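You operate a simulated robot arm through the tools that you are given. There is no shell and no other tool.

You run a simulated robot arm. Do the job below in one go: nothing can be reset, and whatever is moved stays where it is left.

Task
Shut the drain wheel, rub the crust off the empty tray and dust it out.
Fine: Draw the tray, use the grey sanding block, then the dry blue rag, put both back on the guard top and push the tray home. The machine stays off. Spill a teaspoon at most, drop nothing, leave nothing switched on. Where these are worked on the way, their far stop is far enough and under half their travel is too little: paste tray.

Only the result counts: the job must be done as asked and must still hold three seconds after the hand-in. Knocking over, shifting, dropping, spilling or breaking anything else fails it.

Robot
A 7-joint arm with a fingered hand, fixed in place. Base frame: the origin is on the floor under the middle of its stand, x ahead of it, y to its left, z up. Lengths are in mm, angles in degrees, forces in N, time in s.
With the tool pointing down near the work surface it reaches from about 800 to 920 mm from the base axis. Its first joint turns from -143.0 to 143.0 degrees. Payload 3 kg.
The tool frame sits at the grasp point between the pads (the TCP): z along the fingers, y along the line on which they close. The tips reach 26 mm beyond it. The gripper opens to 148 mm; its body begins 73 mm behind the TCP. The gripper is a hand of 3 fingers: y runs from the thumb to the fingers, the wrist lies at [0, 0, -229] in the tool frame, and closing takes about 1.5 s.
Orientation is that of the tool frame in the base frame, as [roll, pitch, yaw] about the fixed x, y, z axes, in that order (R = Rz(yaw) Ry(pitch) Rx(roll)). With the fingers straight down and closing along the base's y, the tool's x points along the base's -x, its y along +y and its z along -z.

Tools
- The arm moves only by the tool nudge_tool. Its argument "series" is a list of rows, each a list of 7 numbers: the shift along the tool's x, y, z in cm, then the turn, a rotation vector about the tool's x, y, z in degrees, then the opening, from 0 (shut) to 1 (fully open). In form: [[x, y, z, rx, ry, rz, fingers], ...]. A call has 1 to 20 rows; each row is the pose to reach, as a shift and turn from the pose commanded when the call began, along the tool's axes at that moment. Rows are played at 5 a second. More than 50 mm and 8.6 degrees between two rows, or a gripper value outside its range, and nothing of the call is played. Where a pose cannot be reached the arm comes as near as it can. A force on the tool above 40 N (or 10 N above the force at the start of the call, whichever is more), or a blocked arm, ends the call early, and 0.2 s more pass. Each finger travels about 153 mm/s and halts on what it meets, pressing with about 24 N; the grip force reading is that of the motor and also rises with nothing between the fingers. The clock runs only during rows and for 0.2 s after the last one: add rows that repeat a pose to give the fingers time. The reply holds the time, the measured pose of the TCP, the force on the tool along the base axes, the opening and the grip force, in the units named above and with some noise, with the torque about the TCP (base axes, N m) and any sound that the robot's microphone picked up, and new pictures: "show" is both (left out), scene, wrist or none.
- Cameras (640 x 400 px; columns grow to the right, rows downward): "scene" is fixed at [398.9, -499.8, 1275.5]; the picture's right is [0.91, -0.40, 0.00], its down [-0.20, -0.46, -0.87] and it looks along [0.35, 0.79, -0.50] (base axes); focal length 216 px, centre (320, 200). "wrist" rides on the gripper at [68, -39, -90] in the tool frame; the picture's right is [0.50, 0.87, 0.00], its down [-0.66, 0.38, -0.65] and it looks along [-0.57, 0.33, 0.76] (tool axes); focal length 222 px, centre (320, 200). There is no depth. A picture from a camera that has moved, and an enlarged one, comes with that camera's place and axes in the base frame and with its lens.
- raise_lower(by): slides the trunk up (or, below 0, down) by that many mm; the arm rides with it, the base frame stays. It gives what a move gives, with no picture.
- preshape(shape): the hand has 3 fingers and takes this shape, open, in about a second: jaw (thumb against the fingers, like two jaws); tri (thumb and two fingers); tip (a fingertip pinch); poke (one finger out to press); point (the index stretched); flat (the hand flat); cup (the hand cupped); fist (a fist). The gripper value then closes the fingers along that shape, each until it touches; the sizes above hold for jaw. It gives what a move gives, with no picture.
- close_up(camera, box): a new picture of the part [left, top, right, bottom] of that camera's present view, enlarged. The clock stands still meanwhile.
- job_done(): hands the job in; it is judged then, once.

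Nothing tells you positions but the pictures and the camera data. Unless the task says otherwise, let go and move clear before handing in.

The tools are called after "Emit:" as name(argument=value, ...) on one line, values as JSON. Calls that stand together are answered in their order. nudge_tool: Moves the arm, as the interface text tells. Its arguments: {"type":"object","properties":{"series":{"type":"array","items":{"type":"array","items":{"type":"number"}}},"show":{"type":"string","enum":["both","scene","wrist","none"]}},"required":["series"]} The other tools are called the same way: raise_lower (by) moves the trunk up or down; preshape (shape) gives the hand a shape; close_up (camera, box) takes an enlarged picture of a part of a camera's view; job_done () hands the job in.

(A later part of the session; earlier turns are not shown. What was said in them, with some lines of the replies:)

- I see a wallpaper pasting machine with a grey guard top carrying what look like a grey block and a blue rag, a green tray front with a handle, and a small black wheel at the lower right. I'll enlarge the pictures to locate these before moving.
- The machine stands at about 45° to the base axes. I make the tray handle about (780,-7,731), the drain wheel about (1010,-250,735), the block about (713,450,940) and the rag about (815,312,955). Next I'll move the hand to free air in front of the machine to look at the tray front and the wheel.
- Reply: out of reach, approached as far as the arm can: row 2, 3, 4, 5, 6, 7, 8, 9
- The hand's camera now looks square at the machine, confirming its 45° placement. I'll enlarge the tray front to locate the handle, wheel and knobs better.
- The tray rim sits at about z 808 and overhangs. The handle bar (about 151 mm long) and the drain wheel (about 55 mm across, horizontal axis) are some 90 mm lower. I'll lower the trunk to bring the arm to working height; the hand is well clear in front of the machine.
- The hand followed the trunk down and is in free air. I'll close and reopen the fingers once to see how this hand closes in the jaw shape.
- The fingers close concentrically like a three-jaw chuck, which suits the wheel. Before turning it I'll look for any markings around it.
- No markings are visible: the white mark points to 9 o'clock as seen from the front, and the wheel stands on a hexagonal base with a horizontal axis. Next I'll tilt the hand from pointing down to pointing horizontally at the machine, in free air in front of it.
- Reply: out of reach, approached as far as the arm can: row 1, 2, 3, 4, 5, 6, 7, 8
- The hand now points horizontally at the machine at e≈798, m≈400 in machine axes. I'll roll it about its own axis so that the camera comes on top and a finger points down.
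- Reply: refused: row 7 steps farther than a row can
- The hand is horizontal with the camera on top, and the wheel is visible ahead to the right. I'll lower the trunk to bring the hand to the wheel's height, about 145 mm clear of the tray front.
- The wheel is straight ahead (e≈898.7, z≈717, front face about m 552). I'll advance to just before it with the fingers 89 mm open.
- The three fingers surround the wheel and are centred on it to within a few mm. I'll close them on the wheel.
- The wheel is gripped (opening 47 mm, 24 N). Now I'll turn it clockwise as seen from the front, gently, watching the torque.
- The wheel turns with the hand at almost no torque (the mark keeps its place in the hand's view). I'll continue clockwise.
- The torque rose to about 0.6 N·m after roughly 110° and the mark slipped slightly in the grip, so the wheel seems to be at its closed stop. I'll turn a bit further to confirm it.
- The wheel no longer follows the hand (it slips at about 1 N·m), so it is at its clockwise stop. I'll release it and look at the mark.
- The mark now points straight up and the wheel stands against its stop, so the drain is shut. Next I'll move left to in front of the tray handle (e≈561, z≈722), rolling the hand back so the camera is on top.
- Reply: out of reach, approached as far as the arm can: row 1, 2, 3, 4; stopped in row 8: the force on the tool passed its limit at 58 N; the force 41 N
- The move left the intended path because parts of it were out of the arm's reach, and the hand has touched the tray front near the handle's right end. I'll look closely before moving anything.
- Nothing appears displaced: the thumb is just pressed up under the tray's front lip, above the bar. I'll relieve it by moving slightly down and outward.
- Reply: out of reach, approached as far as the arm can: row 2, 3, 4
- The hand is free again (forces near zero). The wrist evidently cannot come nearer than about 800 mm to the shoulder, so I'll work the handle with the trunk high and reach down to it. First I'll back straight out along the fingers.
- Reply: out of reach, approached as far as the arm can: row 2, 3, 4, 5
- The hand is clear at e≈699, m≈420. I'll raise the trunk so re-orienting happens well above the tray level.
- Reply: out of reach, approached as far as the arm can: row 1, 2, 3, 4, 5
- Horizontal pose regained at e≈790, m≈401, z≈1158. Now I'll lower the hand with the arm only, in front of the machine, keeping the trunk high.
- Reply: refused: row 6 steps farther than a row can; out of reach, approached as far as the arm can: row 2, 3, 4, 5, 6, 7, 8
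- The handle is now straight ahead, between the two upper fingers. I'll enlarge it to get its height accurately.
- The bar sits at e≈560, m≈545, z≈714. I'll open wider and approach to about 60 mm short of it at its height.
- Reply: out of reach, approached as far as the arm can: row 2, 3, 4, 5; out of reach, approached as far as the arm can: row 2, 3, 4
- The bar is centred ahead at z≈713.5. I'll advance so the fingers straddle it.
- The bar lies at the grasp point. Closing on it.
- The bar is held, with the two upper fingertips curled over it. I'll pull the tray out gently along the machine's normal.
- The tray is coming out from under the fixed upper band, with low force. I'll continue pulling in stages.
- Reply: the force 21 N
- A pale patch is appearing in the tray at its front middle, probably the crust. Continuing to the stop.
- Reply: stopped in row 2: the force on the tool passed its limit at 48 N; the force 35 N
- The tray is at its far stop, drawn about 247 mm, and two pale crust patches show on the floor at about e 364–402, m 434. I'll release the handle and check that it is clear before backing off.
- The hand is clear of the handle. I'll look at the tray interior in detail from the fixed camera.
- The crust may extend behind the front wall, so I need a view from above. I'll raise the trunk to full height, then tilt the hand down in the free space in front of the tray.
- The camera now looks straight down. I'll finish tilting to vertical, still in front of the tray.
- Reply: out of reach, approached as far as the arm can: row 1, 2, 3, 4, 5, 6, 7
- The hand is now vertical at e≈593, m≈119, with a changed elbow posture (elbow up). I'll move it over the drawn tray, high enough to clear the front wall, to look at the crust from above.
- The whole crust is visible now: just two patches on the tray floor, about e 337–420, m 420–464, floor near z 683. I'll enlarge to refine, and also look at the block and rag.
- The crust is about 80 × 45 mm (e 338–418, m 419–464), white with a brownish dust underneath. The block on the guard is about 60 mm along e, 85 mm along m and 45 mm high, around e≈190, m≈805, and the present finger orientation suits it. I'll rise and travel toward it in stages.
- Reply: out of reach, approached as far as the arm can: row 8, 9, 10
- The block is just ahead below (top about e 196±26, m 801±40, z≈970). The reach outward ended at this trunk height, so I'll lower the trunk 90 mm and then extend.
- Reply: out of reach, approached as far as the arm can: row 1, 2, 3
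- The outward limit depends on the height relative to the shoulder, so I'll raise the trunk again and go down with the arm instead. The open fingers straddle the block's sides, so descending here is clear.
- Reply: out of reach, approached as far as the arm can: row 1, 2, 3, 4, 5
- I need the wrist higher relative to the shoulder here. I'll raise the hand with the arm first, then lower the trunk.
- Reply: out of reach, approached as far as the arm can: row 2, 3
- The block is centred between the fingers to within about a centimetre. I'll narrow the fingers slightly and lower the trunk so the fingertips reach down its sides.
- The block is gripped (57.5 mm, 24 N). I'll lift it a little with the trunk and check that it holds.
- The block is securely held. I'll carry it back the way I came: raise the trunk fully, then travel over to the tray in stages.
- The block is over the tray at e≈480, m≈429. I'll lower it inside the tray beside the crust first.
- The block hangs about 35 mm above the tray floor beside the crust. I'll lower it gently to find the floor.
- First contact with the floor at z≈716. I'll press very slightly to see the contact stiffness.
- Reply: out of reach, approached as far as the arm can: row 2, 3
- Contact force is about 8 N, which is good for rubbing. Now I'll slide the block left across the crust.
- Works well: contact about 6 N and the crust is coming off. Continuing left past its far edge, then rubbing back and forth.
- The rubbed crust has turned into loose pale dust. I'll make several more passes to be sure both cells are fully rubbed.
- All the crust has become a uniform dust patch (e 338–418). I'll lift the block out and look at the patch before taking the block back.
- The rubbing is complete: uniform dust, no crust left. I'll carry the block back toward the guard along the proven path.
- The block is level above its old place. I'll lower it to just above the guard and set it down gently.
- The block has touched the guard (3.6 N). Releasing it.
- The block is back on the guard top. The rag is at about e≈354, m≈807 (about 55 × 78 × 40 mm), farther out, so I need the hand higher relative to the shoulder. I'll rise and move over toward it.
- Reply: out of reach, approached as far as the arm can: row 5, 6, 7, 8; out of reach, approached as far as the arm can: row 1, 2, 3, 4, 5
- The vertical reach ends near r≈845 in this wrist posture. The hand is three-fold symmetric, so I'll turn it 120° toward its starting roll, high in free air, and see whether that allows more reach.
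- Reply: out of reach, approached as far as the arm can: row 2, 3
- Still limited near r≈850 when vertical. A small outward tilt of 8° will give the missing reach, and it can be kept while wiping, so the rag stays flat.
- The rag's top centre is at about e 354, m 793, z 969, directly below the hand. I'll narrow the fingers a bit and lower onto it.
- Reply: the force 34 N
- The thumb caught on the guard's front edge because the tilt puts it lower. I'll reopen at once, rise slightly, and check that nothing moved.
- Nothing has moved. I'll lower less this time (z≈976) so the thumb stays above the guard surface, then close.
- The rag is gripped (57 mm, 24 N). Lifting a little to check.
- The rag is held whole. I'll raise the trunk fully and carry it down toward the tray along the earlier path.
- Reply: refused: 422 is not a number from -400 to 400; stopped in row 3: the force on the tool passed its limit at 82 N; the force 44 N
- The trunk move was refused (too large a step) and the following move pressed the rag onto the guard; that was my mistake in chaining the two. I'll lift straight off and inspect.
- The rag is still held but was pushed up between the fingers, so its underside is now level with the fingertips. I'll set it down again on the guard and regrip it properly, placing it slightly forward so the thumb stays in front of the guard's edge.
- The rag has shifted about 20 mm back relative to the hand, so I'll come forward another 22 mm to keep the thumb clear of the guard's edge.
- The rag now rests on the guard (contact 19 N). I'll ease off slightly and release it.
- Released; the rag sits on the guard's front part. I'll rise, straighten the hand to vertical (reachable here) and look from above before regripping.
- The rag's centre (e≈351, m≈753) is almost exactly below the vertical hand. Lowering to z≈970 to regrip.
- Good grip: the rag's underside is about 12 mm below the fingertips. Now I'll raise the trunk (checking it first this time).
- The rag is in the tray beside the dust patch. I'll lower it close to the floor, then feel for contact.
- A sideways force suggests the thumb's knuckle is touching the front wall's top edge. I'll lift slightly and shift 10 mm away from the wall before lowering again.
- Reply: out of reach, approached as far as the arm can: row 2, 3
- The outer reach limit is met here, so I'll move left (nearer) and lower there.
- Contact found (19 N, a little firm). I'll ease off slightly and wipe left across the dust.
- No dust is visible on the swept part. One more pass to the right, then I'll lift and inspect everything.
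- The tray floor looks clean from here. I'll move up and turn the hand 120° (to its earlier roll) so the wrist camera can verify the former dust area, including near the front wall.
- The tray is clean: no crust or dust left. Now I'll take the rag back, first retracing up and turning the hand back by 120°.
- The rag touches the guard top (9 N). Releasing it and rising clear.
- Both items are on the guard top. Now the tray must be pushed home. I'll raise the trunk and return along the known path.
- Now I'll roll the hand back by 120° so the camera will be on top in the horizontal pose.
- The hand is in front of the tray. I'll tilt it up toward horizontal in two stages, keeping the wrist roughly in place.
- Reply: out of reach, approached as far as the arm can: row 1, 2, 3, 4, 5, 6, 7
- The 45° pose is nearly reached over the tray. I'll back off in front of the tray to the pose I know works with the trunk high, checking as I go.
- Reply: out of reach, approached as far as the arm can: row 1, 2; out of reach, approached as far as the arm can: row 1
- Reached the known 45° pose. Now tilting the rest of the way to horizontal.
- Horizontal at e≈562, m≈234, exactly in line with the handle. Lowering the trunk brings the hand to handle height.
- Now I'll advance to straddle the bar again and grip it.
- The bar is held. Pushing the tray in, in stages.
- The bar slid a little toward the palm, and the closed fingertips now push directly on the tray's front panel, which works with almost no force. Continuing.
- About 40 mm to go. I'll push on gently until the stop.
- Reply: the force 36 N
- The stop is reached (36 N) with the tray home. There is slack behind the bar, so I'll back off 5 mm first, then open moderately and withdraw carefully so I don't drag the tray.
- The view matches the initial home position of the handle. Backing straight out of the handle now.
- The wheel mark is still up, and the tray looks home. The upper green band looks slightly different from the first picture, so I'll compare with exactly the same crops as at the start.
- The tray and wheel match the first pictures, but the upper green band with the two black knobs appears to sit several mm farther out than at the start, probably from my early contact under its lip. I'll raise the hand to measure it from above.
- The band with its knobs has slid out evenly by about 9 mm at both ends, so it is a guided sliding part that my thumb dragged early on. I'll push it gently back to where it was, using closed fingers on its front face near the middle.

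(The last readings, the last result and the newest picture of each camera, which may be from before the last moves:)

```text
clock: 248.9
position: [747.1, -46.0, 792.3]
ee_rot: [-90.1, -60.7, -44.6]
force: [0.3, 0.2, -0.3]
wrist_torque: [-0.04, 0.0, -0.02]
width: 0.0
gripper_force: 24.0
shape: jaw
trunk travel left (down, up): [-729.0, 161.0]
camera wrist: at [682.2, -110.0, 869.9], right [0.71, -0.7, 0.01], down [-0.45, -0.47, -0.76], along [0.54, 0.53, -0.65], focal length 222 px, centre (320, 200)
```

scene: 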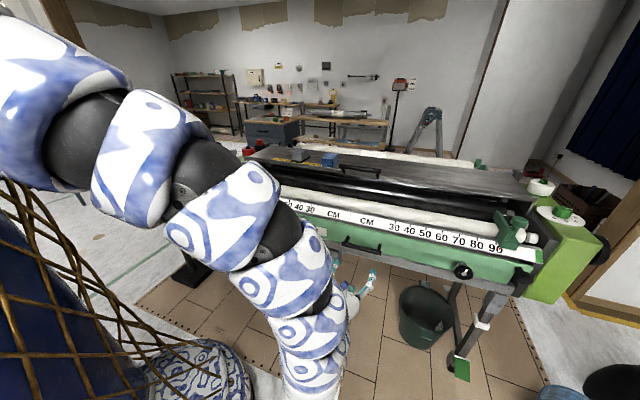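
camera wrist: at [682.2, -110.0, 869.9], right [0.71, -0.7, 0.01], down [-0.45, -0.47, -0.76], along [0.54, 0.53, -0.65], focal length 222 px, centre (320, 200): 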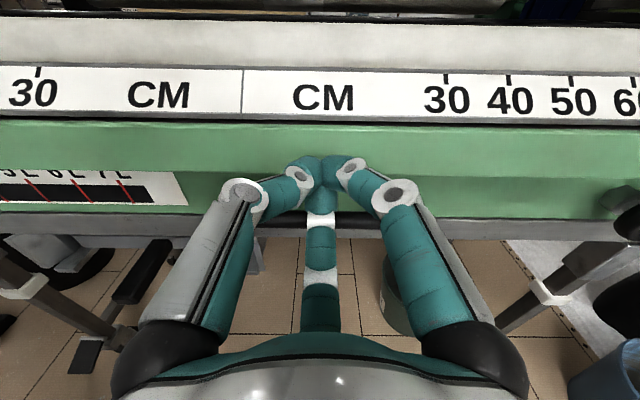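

Emit:
nudge_tool(series=[[0, 0, 0.5, 0, 0, 0, 0], [0, 0, 1.0, 0, 0, 0, 0], [0, 0, 1.5, 0, 0, 0, 0], [0, 0, 1.5, 0, 0, 0, 0]], show="none")

Emit:
close_up(camera="wrist", box=[220, 60, 420, 200])

Emit:
close_up(camera="scene", box=[320, 190, 440, 270])

```text
clock: 249.9
position: [757.6, -35.4, 791.3]
ee_rot: [-90.2, -60.8, -44.6]
force: [0.7, 0.0, 0.0]
wrist_torque: [-0.01, 0.02, -0.01]
width: 0.0
gripper_force: 23.9
shape: jaw
trunk travel left (down, up): [-729.0, 161.0]
```

```text
2.86 times, centred on (320, 130) of wrist
camera zoom: at [692.0, -98.9, 869.3], right [0.71, -0.7, 0.01], down [-0.45, -0.47, -0.76], along [0.54, 0.53, -0.65], focal length 635 px, centre (320, 400)
```

zoom: 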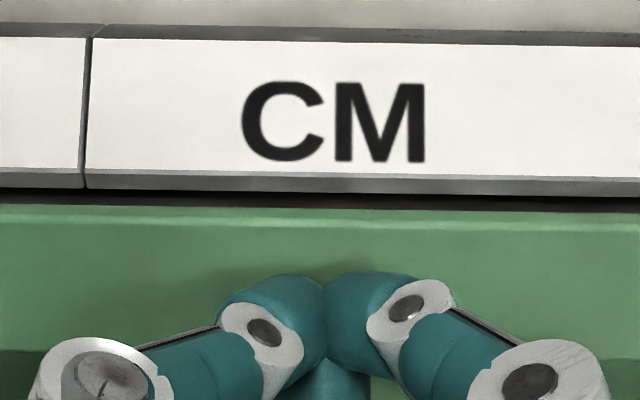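

```text
5.00 times, centred on (380, 230) of scene
camera zoom: at [398.9, -499.8, 1275.5], right [0.91, -0.4, 0.0], down [-0.2, -0.46, -0.87], along [0.35, 0.79, -0.5], focal length 1078 px, centre (20, 50)
```

zoom: 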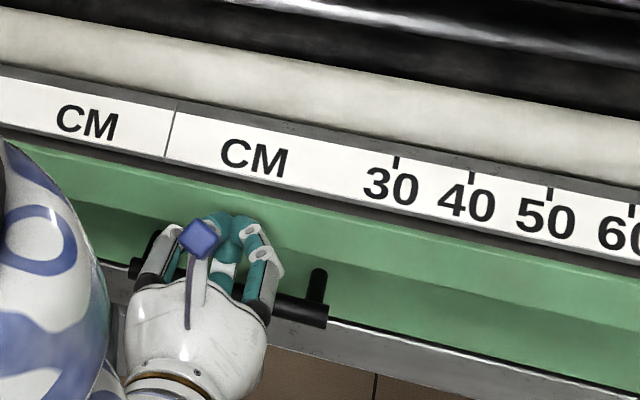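

Emit:
nudge_tool(series=[[0, 0, 0.3, 0, 0, 0, 0], [0, 0, 0.6, 0, 0, 0, 0], [0, 0, 0.6, 0, 0, 0, 0]], show="none")

```text
clock: 250.7
position: [762.5, -31.2, 792.8]
ee_rot: [-90.0, -60.8, -44.7]
force: [-0.2, 0.4, -0.5]
wrist_torque: [-0.01, 0.03, 0.05]
width: 0.0
gripper_force: 24.3
shape: jaw
trunk travel left (down, up): [-729.0, 161.0]
```

Emit:
nudge_tool(series=[[0, 0, 0.3, 0, 0, 0, 0], [0, 0, 0.6, 0, 0, 0, 0], [0, 0, 0.6, 0, 0, 0, 0]], show="none")

```text
clock: 251.5
position: [766.2, -27.2, 792.8]
ee_rot: [-90.1, -60.7, -44.5]
force: [-4.4, -1.6, 0.1]
wrist_torque: [-0.01, -0.02, 0.01]
width: 0.2
gripper_force: 23.7
shape: jaw
trunk travel left (down, up): [-729.0, 161.0]
```

Contact at 4 N. Pushing the band in by small steps.

Emit:
nudge_tool(series=[[0, 0, 0.2, 0, 0, 0, 0], [0, 0, 0.4, 0, 0, 0, 0], [0, 0, 0.4, 0, 0, 0, 0]], show="none")

Emit:
close_up(camera="wrist", box=[220, 60, 420, 200])

```text
clock: 252.3
position: [768.0, -24.4, 791.8]
ee_rot: [-90.1, -60.8, -44.6]
force: [-3.3, -3.5, 0.0]
wrist_torque: [0.0, 0.03, -0.02]
width: 0.1
gripper_force: 23.7
shape: jaw
trunk travel left (down, up): [-729.0, 161.0]
```

```text
2.86 times, centred on (320, 130) of wrist
camera zoom: at [703.3, -87.8, 869.7], right [0.71, -0.7, 0.01], down [-0.45, -0.47, -0.76], along [0.54, 0.53, -0.65], focal length 635 px, centre (320, 400)
```

zoom: 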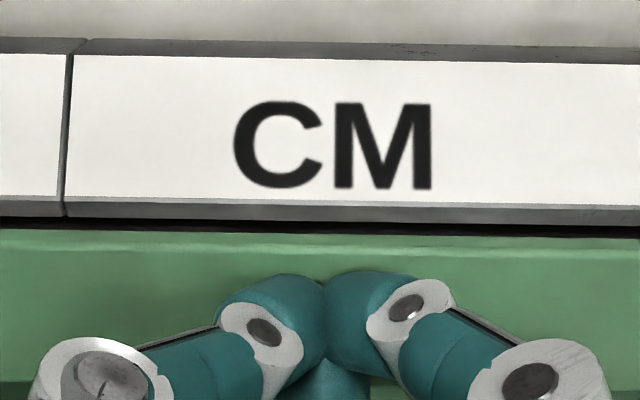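

Emit:
nudge_tool(series=[[0, 0, 0.15, 0, 0, 0, 0], [0, 0, 0.3, 0, 0, 0, 0], [0, 0, 0.3, 0, 0, 0, 0]], show="none")

Emit:
close_up(camera="scene", box=[420, 220, 560, 320])

```text
clock: 253.1
position: [769.4, -20.9, 792.8]
ee_rot: [-90.0, -60.7, -44.6]
force: [-4.2, -2.6, -0.9]
wrist_torque: [-0.01, 0.04, -0.01]
width: 0.1
gripper_force: 24.1
shape: jaw
trunk travel left (down, up): [-729.0, 161.0]
```

```text
4.00 times, centred on (490, 270) of scene
camera zoom: at [398.9, -499.8, 1275.5], right [0.91, -0.4, 0.0], down [-0.2, -0.46, -0.87], along [0.35, 0.79, -0.5], focal length 862 px, centre (-360, -80)
```

zoom: 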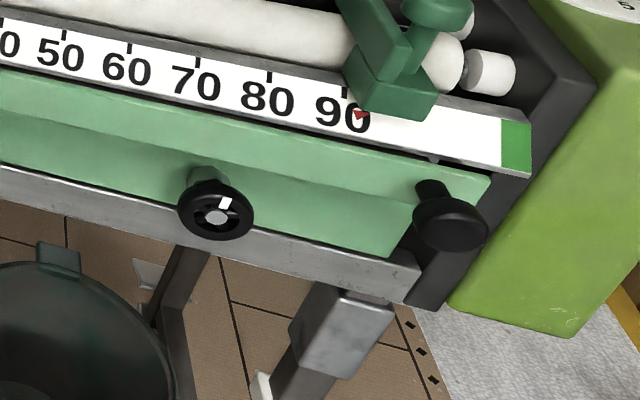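

Almost back: the knob is now within a couple of pixels of its first position. A little more, watching for a stop.

Emit:
nudge_tool(series=[[0, 0, 0.1, 0, 0, 0, 0], [0, 0, 0.2, 0, 0, 0, 0], [0, 0, 0.2, 0, 0, 0, 0]], show="none")

Emit:
close_up(camera="scene", box=[420, 220, 560, 320])

```text
clock: 253.9
position: [771.9, -20.2, 791.8]
ee_rot: [-90.1, -60.7, -44.7]
force: [-1.5, -4.1, 0.1]
wrist_torque: [0.01, 0.03, -0.01]
width: 0.0
gripper_force: 23.8
shape: jaw
trunk travel left (down, up): [-729.0, 161.0]
```

```text
4.00 times, centred on (490, 270) of scene
camera zoom: at [398.9, -499.8, 1275.5], right [0.91, -0.4, 0.0], down [-0.2, -0.46, -0.87], along [0.35, 0.79, -0.5], focal length 862 px, centre (-360, -80)
```

zoom: 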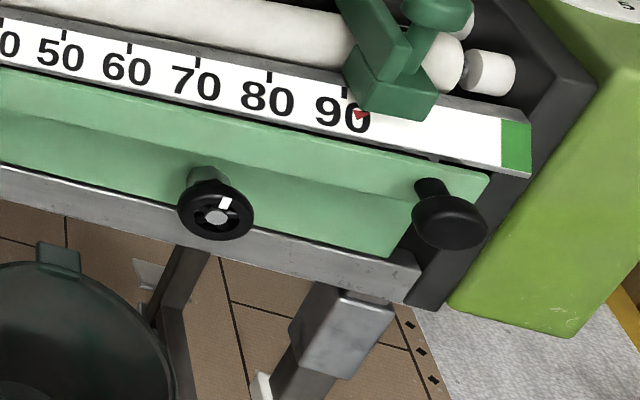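

Emit:
close_up(camera="scene", box=[440, 250, 490, 290])

Emit:
close_up(camera="scene", box=[400, 170, 610, 310])

```text
10.00 times, centred on (465, 270) of scene
camera zoom: at [398.9, -499.8, 1275.5], right [0.91, -0.4, 0.0], down [-0.2, -0.46, -0.87], along [0.35, 0.79, -0.5], focal length 2155 px, centre (-1130, -500)
```

zoom: 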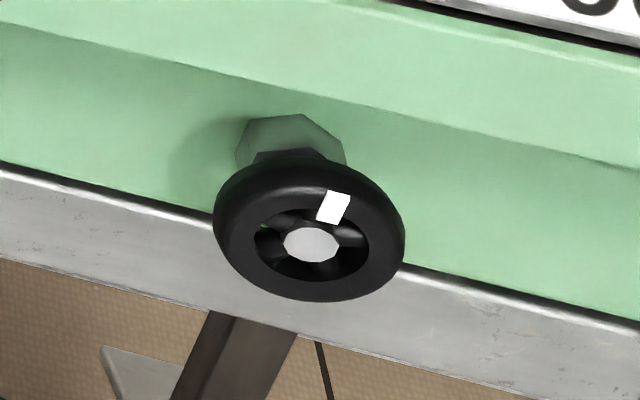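

```text
2.86 times, centred on (505, 240) of scene
camera zoom: at [398.9, -499.8, 1275.5], right [0.91, -0.4, 0.0], down [-0.2, -0.46, -0.87], along [0.35, 0.79, -0.5], focal length 616 px, centre (-209, 86)
```

zoom: 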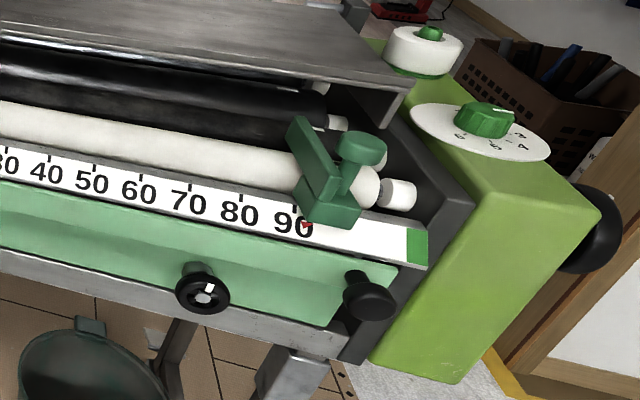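

The band is back to its first position within about a millimetre, and the wheel and tray match too. I'll withdraw straight back and then compare the whole scene with the first pictures.

Emit:
nudge_tool(series=[[0, 0, -1.5, 0, 0, 0, 0], [0, 0, -3.5, 0, 0, 0, 0], [0, 0, -6, 0, 0, 0, 0], [0, 0, -9, 0, 0, 0, 0], [0, 0, -12, 0, 0, 0, 0]], show="wrist")

Emit:
close_up(camera="scene", box=[420, 220, 560, 320])

Emit:
close_up(camera="scene", box=[310, 210, 410, 280])

Emit:
close_up(camera="scene", box=[260, 135, 400, 215])

```text
clock: 255.1
position: [686.9, -104.2, 791.1]
ee_rot: [-89.9, -60.9, -44.7]
force: [0.4, -0.5, 0.5]
wrist_torque: [-0.01, -0.01, -0.02]
width: 0.1
gripper_force: 24.0
shape: jaw
trunk travel left (down, up): [-729.0, 161.0]
camera wrist: at [621.5, -168.9, 869.6], right [0.71, -0.7, 0.01], down [-0.45, -0.47, -0.76], along [0.54, 0.53, -0.65], focal length 222 px, centre (320, 200)
```

wrist: 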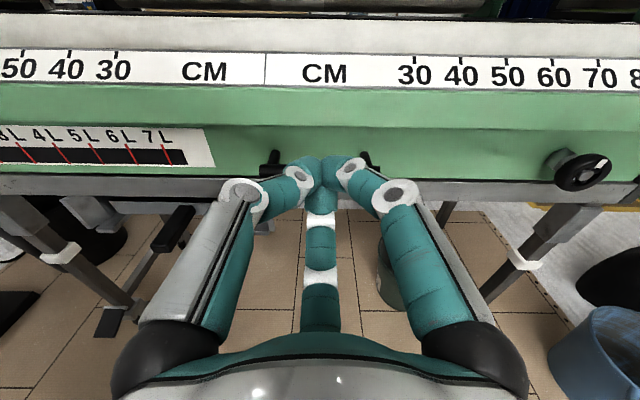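

```text
4.00 times, centred on (490, 270) of scene
camera zoom: at [398.9, -499.8, 1275.5], right [0.91, -0.4, 0.0], down [-0.2, -0.46, -0.87], along [0.35, 0.79, -0.5], focal length 862 px, centre (-360, -80)
```

zoom: 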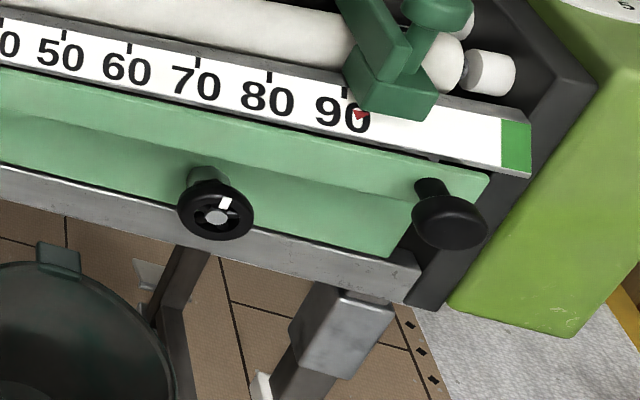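

```text
5.71 times, centred on (360, 245) of scene
camera zoom: at [398.9, -499.8, 1275.5], right [0.91, -0.4, 0.0], down [-0.2, -0.46, -0.87], along [0.35, 0.79, -0.5], focal length 1232 px, centre (91, -57)
```

zoom: 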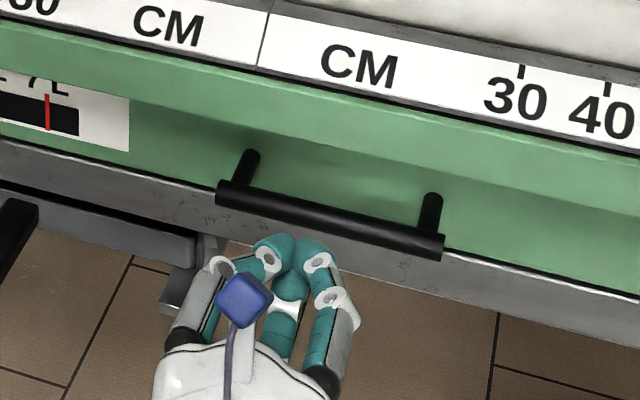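

```text
4.57 times, centred on (330, 175) of scene
camera zoom: at [398.9, -499.8, 1275.5], right [0.91, -0.4, 0.0], down [-0.2, -0.46, -0.87], along [0.35, 0.79, -0.5], focal length 985 px, centre (274, 314)
```

zoom: 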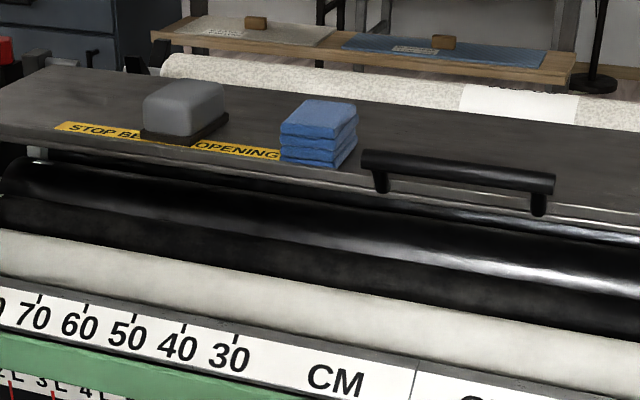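

Everything matches: guard, handle, band, tray and wheel. I'll move farther clear and make a final comparison of the control panel and the rest of the scene.

Emit:
nudge_tool(series=[[0, 0, -3, 0, 0, 0, 0.3], [0, 0, -6, 0, 0, 0, 0.5], [0, 0, -9, 0, 0, 0, 0.5], [0, 0, -12, 0, 0, 0, 0.5], [0, 0, -12, 0, 0, 0, 0.5]], show="both")

Emit:
close_up(camera="scene", box=[130, 120, 290, 240])

Emit:
close_up(camera="scene", box=[220, 180, 560, 320])

```text
clock: 256.3
position: [603.8, -191.1, 791.7]
ee_rot: [-90.0, -60.8, -44.6]
force: [0.4, 0.4, 0.4]
wrist_torque: [0.02, 0.04, 0.0]
width: 73.7
gripper_force: 0.1
shape: jaw
trunk travel left (down, up): [-729.0, 161.0]
camera wrist: at [537.9, -254.3, 870.2], right [0.71, -0.7, 0.01], down [-0.45, -0.47, -0.76], along [0.54, 0.53, -0.65], focal length 222 px, centre (320, 200)
```

scene: 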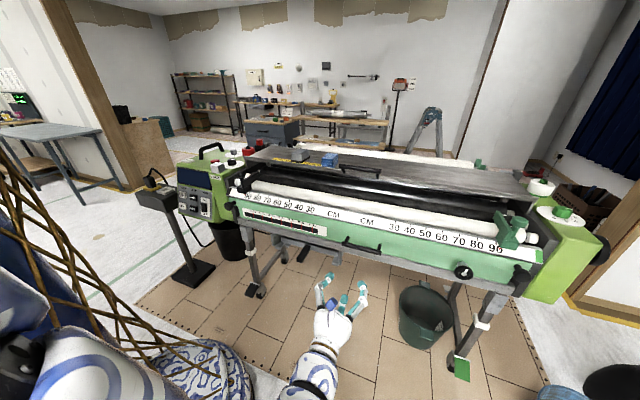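
wrist: 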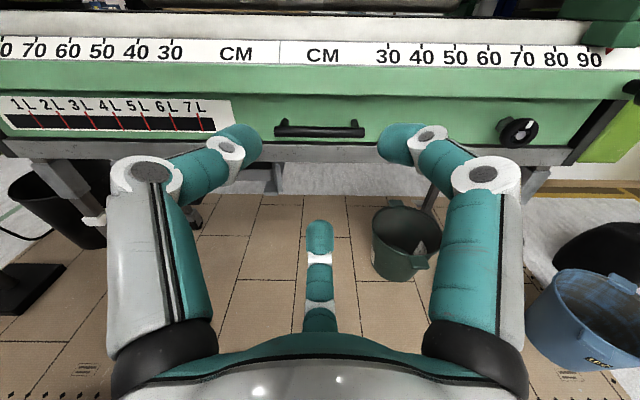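

```text
3.33 times, centred on (210, 180) of scene
camera zoom: at [398.9, -499.8, 1275.5], right [0.91, -0.4, 0.0], down [-0.2, -0.46, -0.87], along [0.35, 0.79, -0.5], focal length 718 px, centre (687, 267)
```

zoom: 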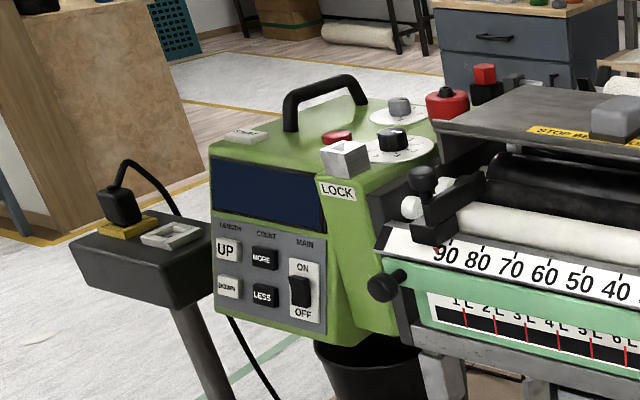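

```text
1.88 times, centred on (390, 250) of scene
camera zoom: at [398.9, -499.8, 1275.5], right [0.91, -0.4, 0.0], down [-0.2, -0.46, -0.87], along [0.35, 0.79, -0.5], focal length 406 px, centre (188, 106)
```

zoom: 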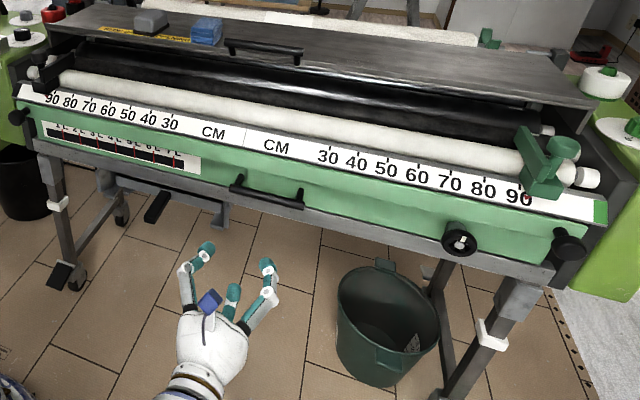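

The wheel is shut with its mark up, and the tray is clean and home. Block and rag lie on the guard top, the band is back in place, the main switch is OFF and the hand is clear. I'm handing in.

Emit:
job_done()

```text
The job is handed in.
```

The job is handed in. The drain wheel is shut, the tray has been rubbed clean and dusted, and it is pushed home against its stop. The block and the rag are on the guard top, and the machine stayed off.

A few things did not go cleanly:

- **Upper green band:** early on my thumb caught under the lip of the front band that carries the two black knobs. The band later turned out to be about 9 mm out. I pushed it back, and the pictures now match the first ones to within about 1 mm.
- **Guard top:** I pressed on the guard twice. First the thumb caught its front edge at about 30 N. Later a move I had chained wrongly pressed the rag onto it at 82 N. The guard and its handle look unchanged in the pictures.
- **Rag position:** I set the rag down once to regrip it. It now lies about 25 mm nearer the front of the guard than it started, fully on the top.
- **Drain wheel:** it had no markings, so I turned it clockwise until it stopped, about 118°, with the white mark now pointing straight up. I took clockwise as shut.

Nothing was dropped, and no dust or crust shows outside the tray.
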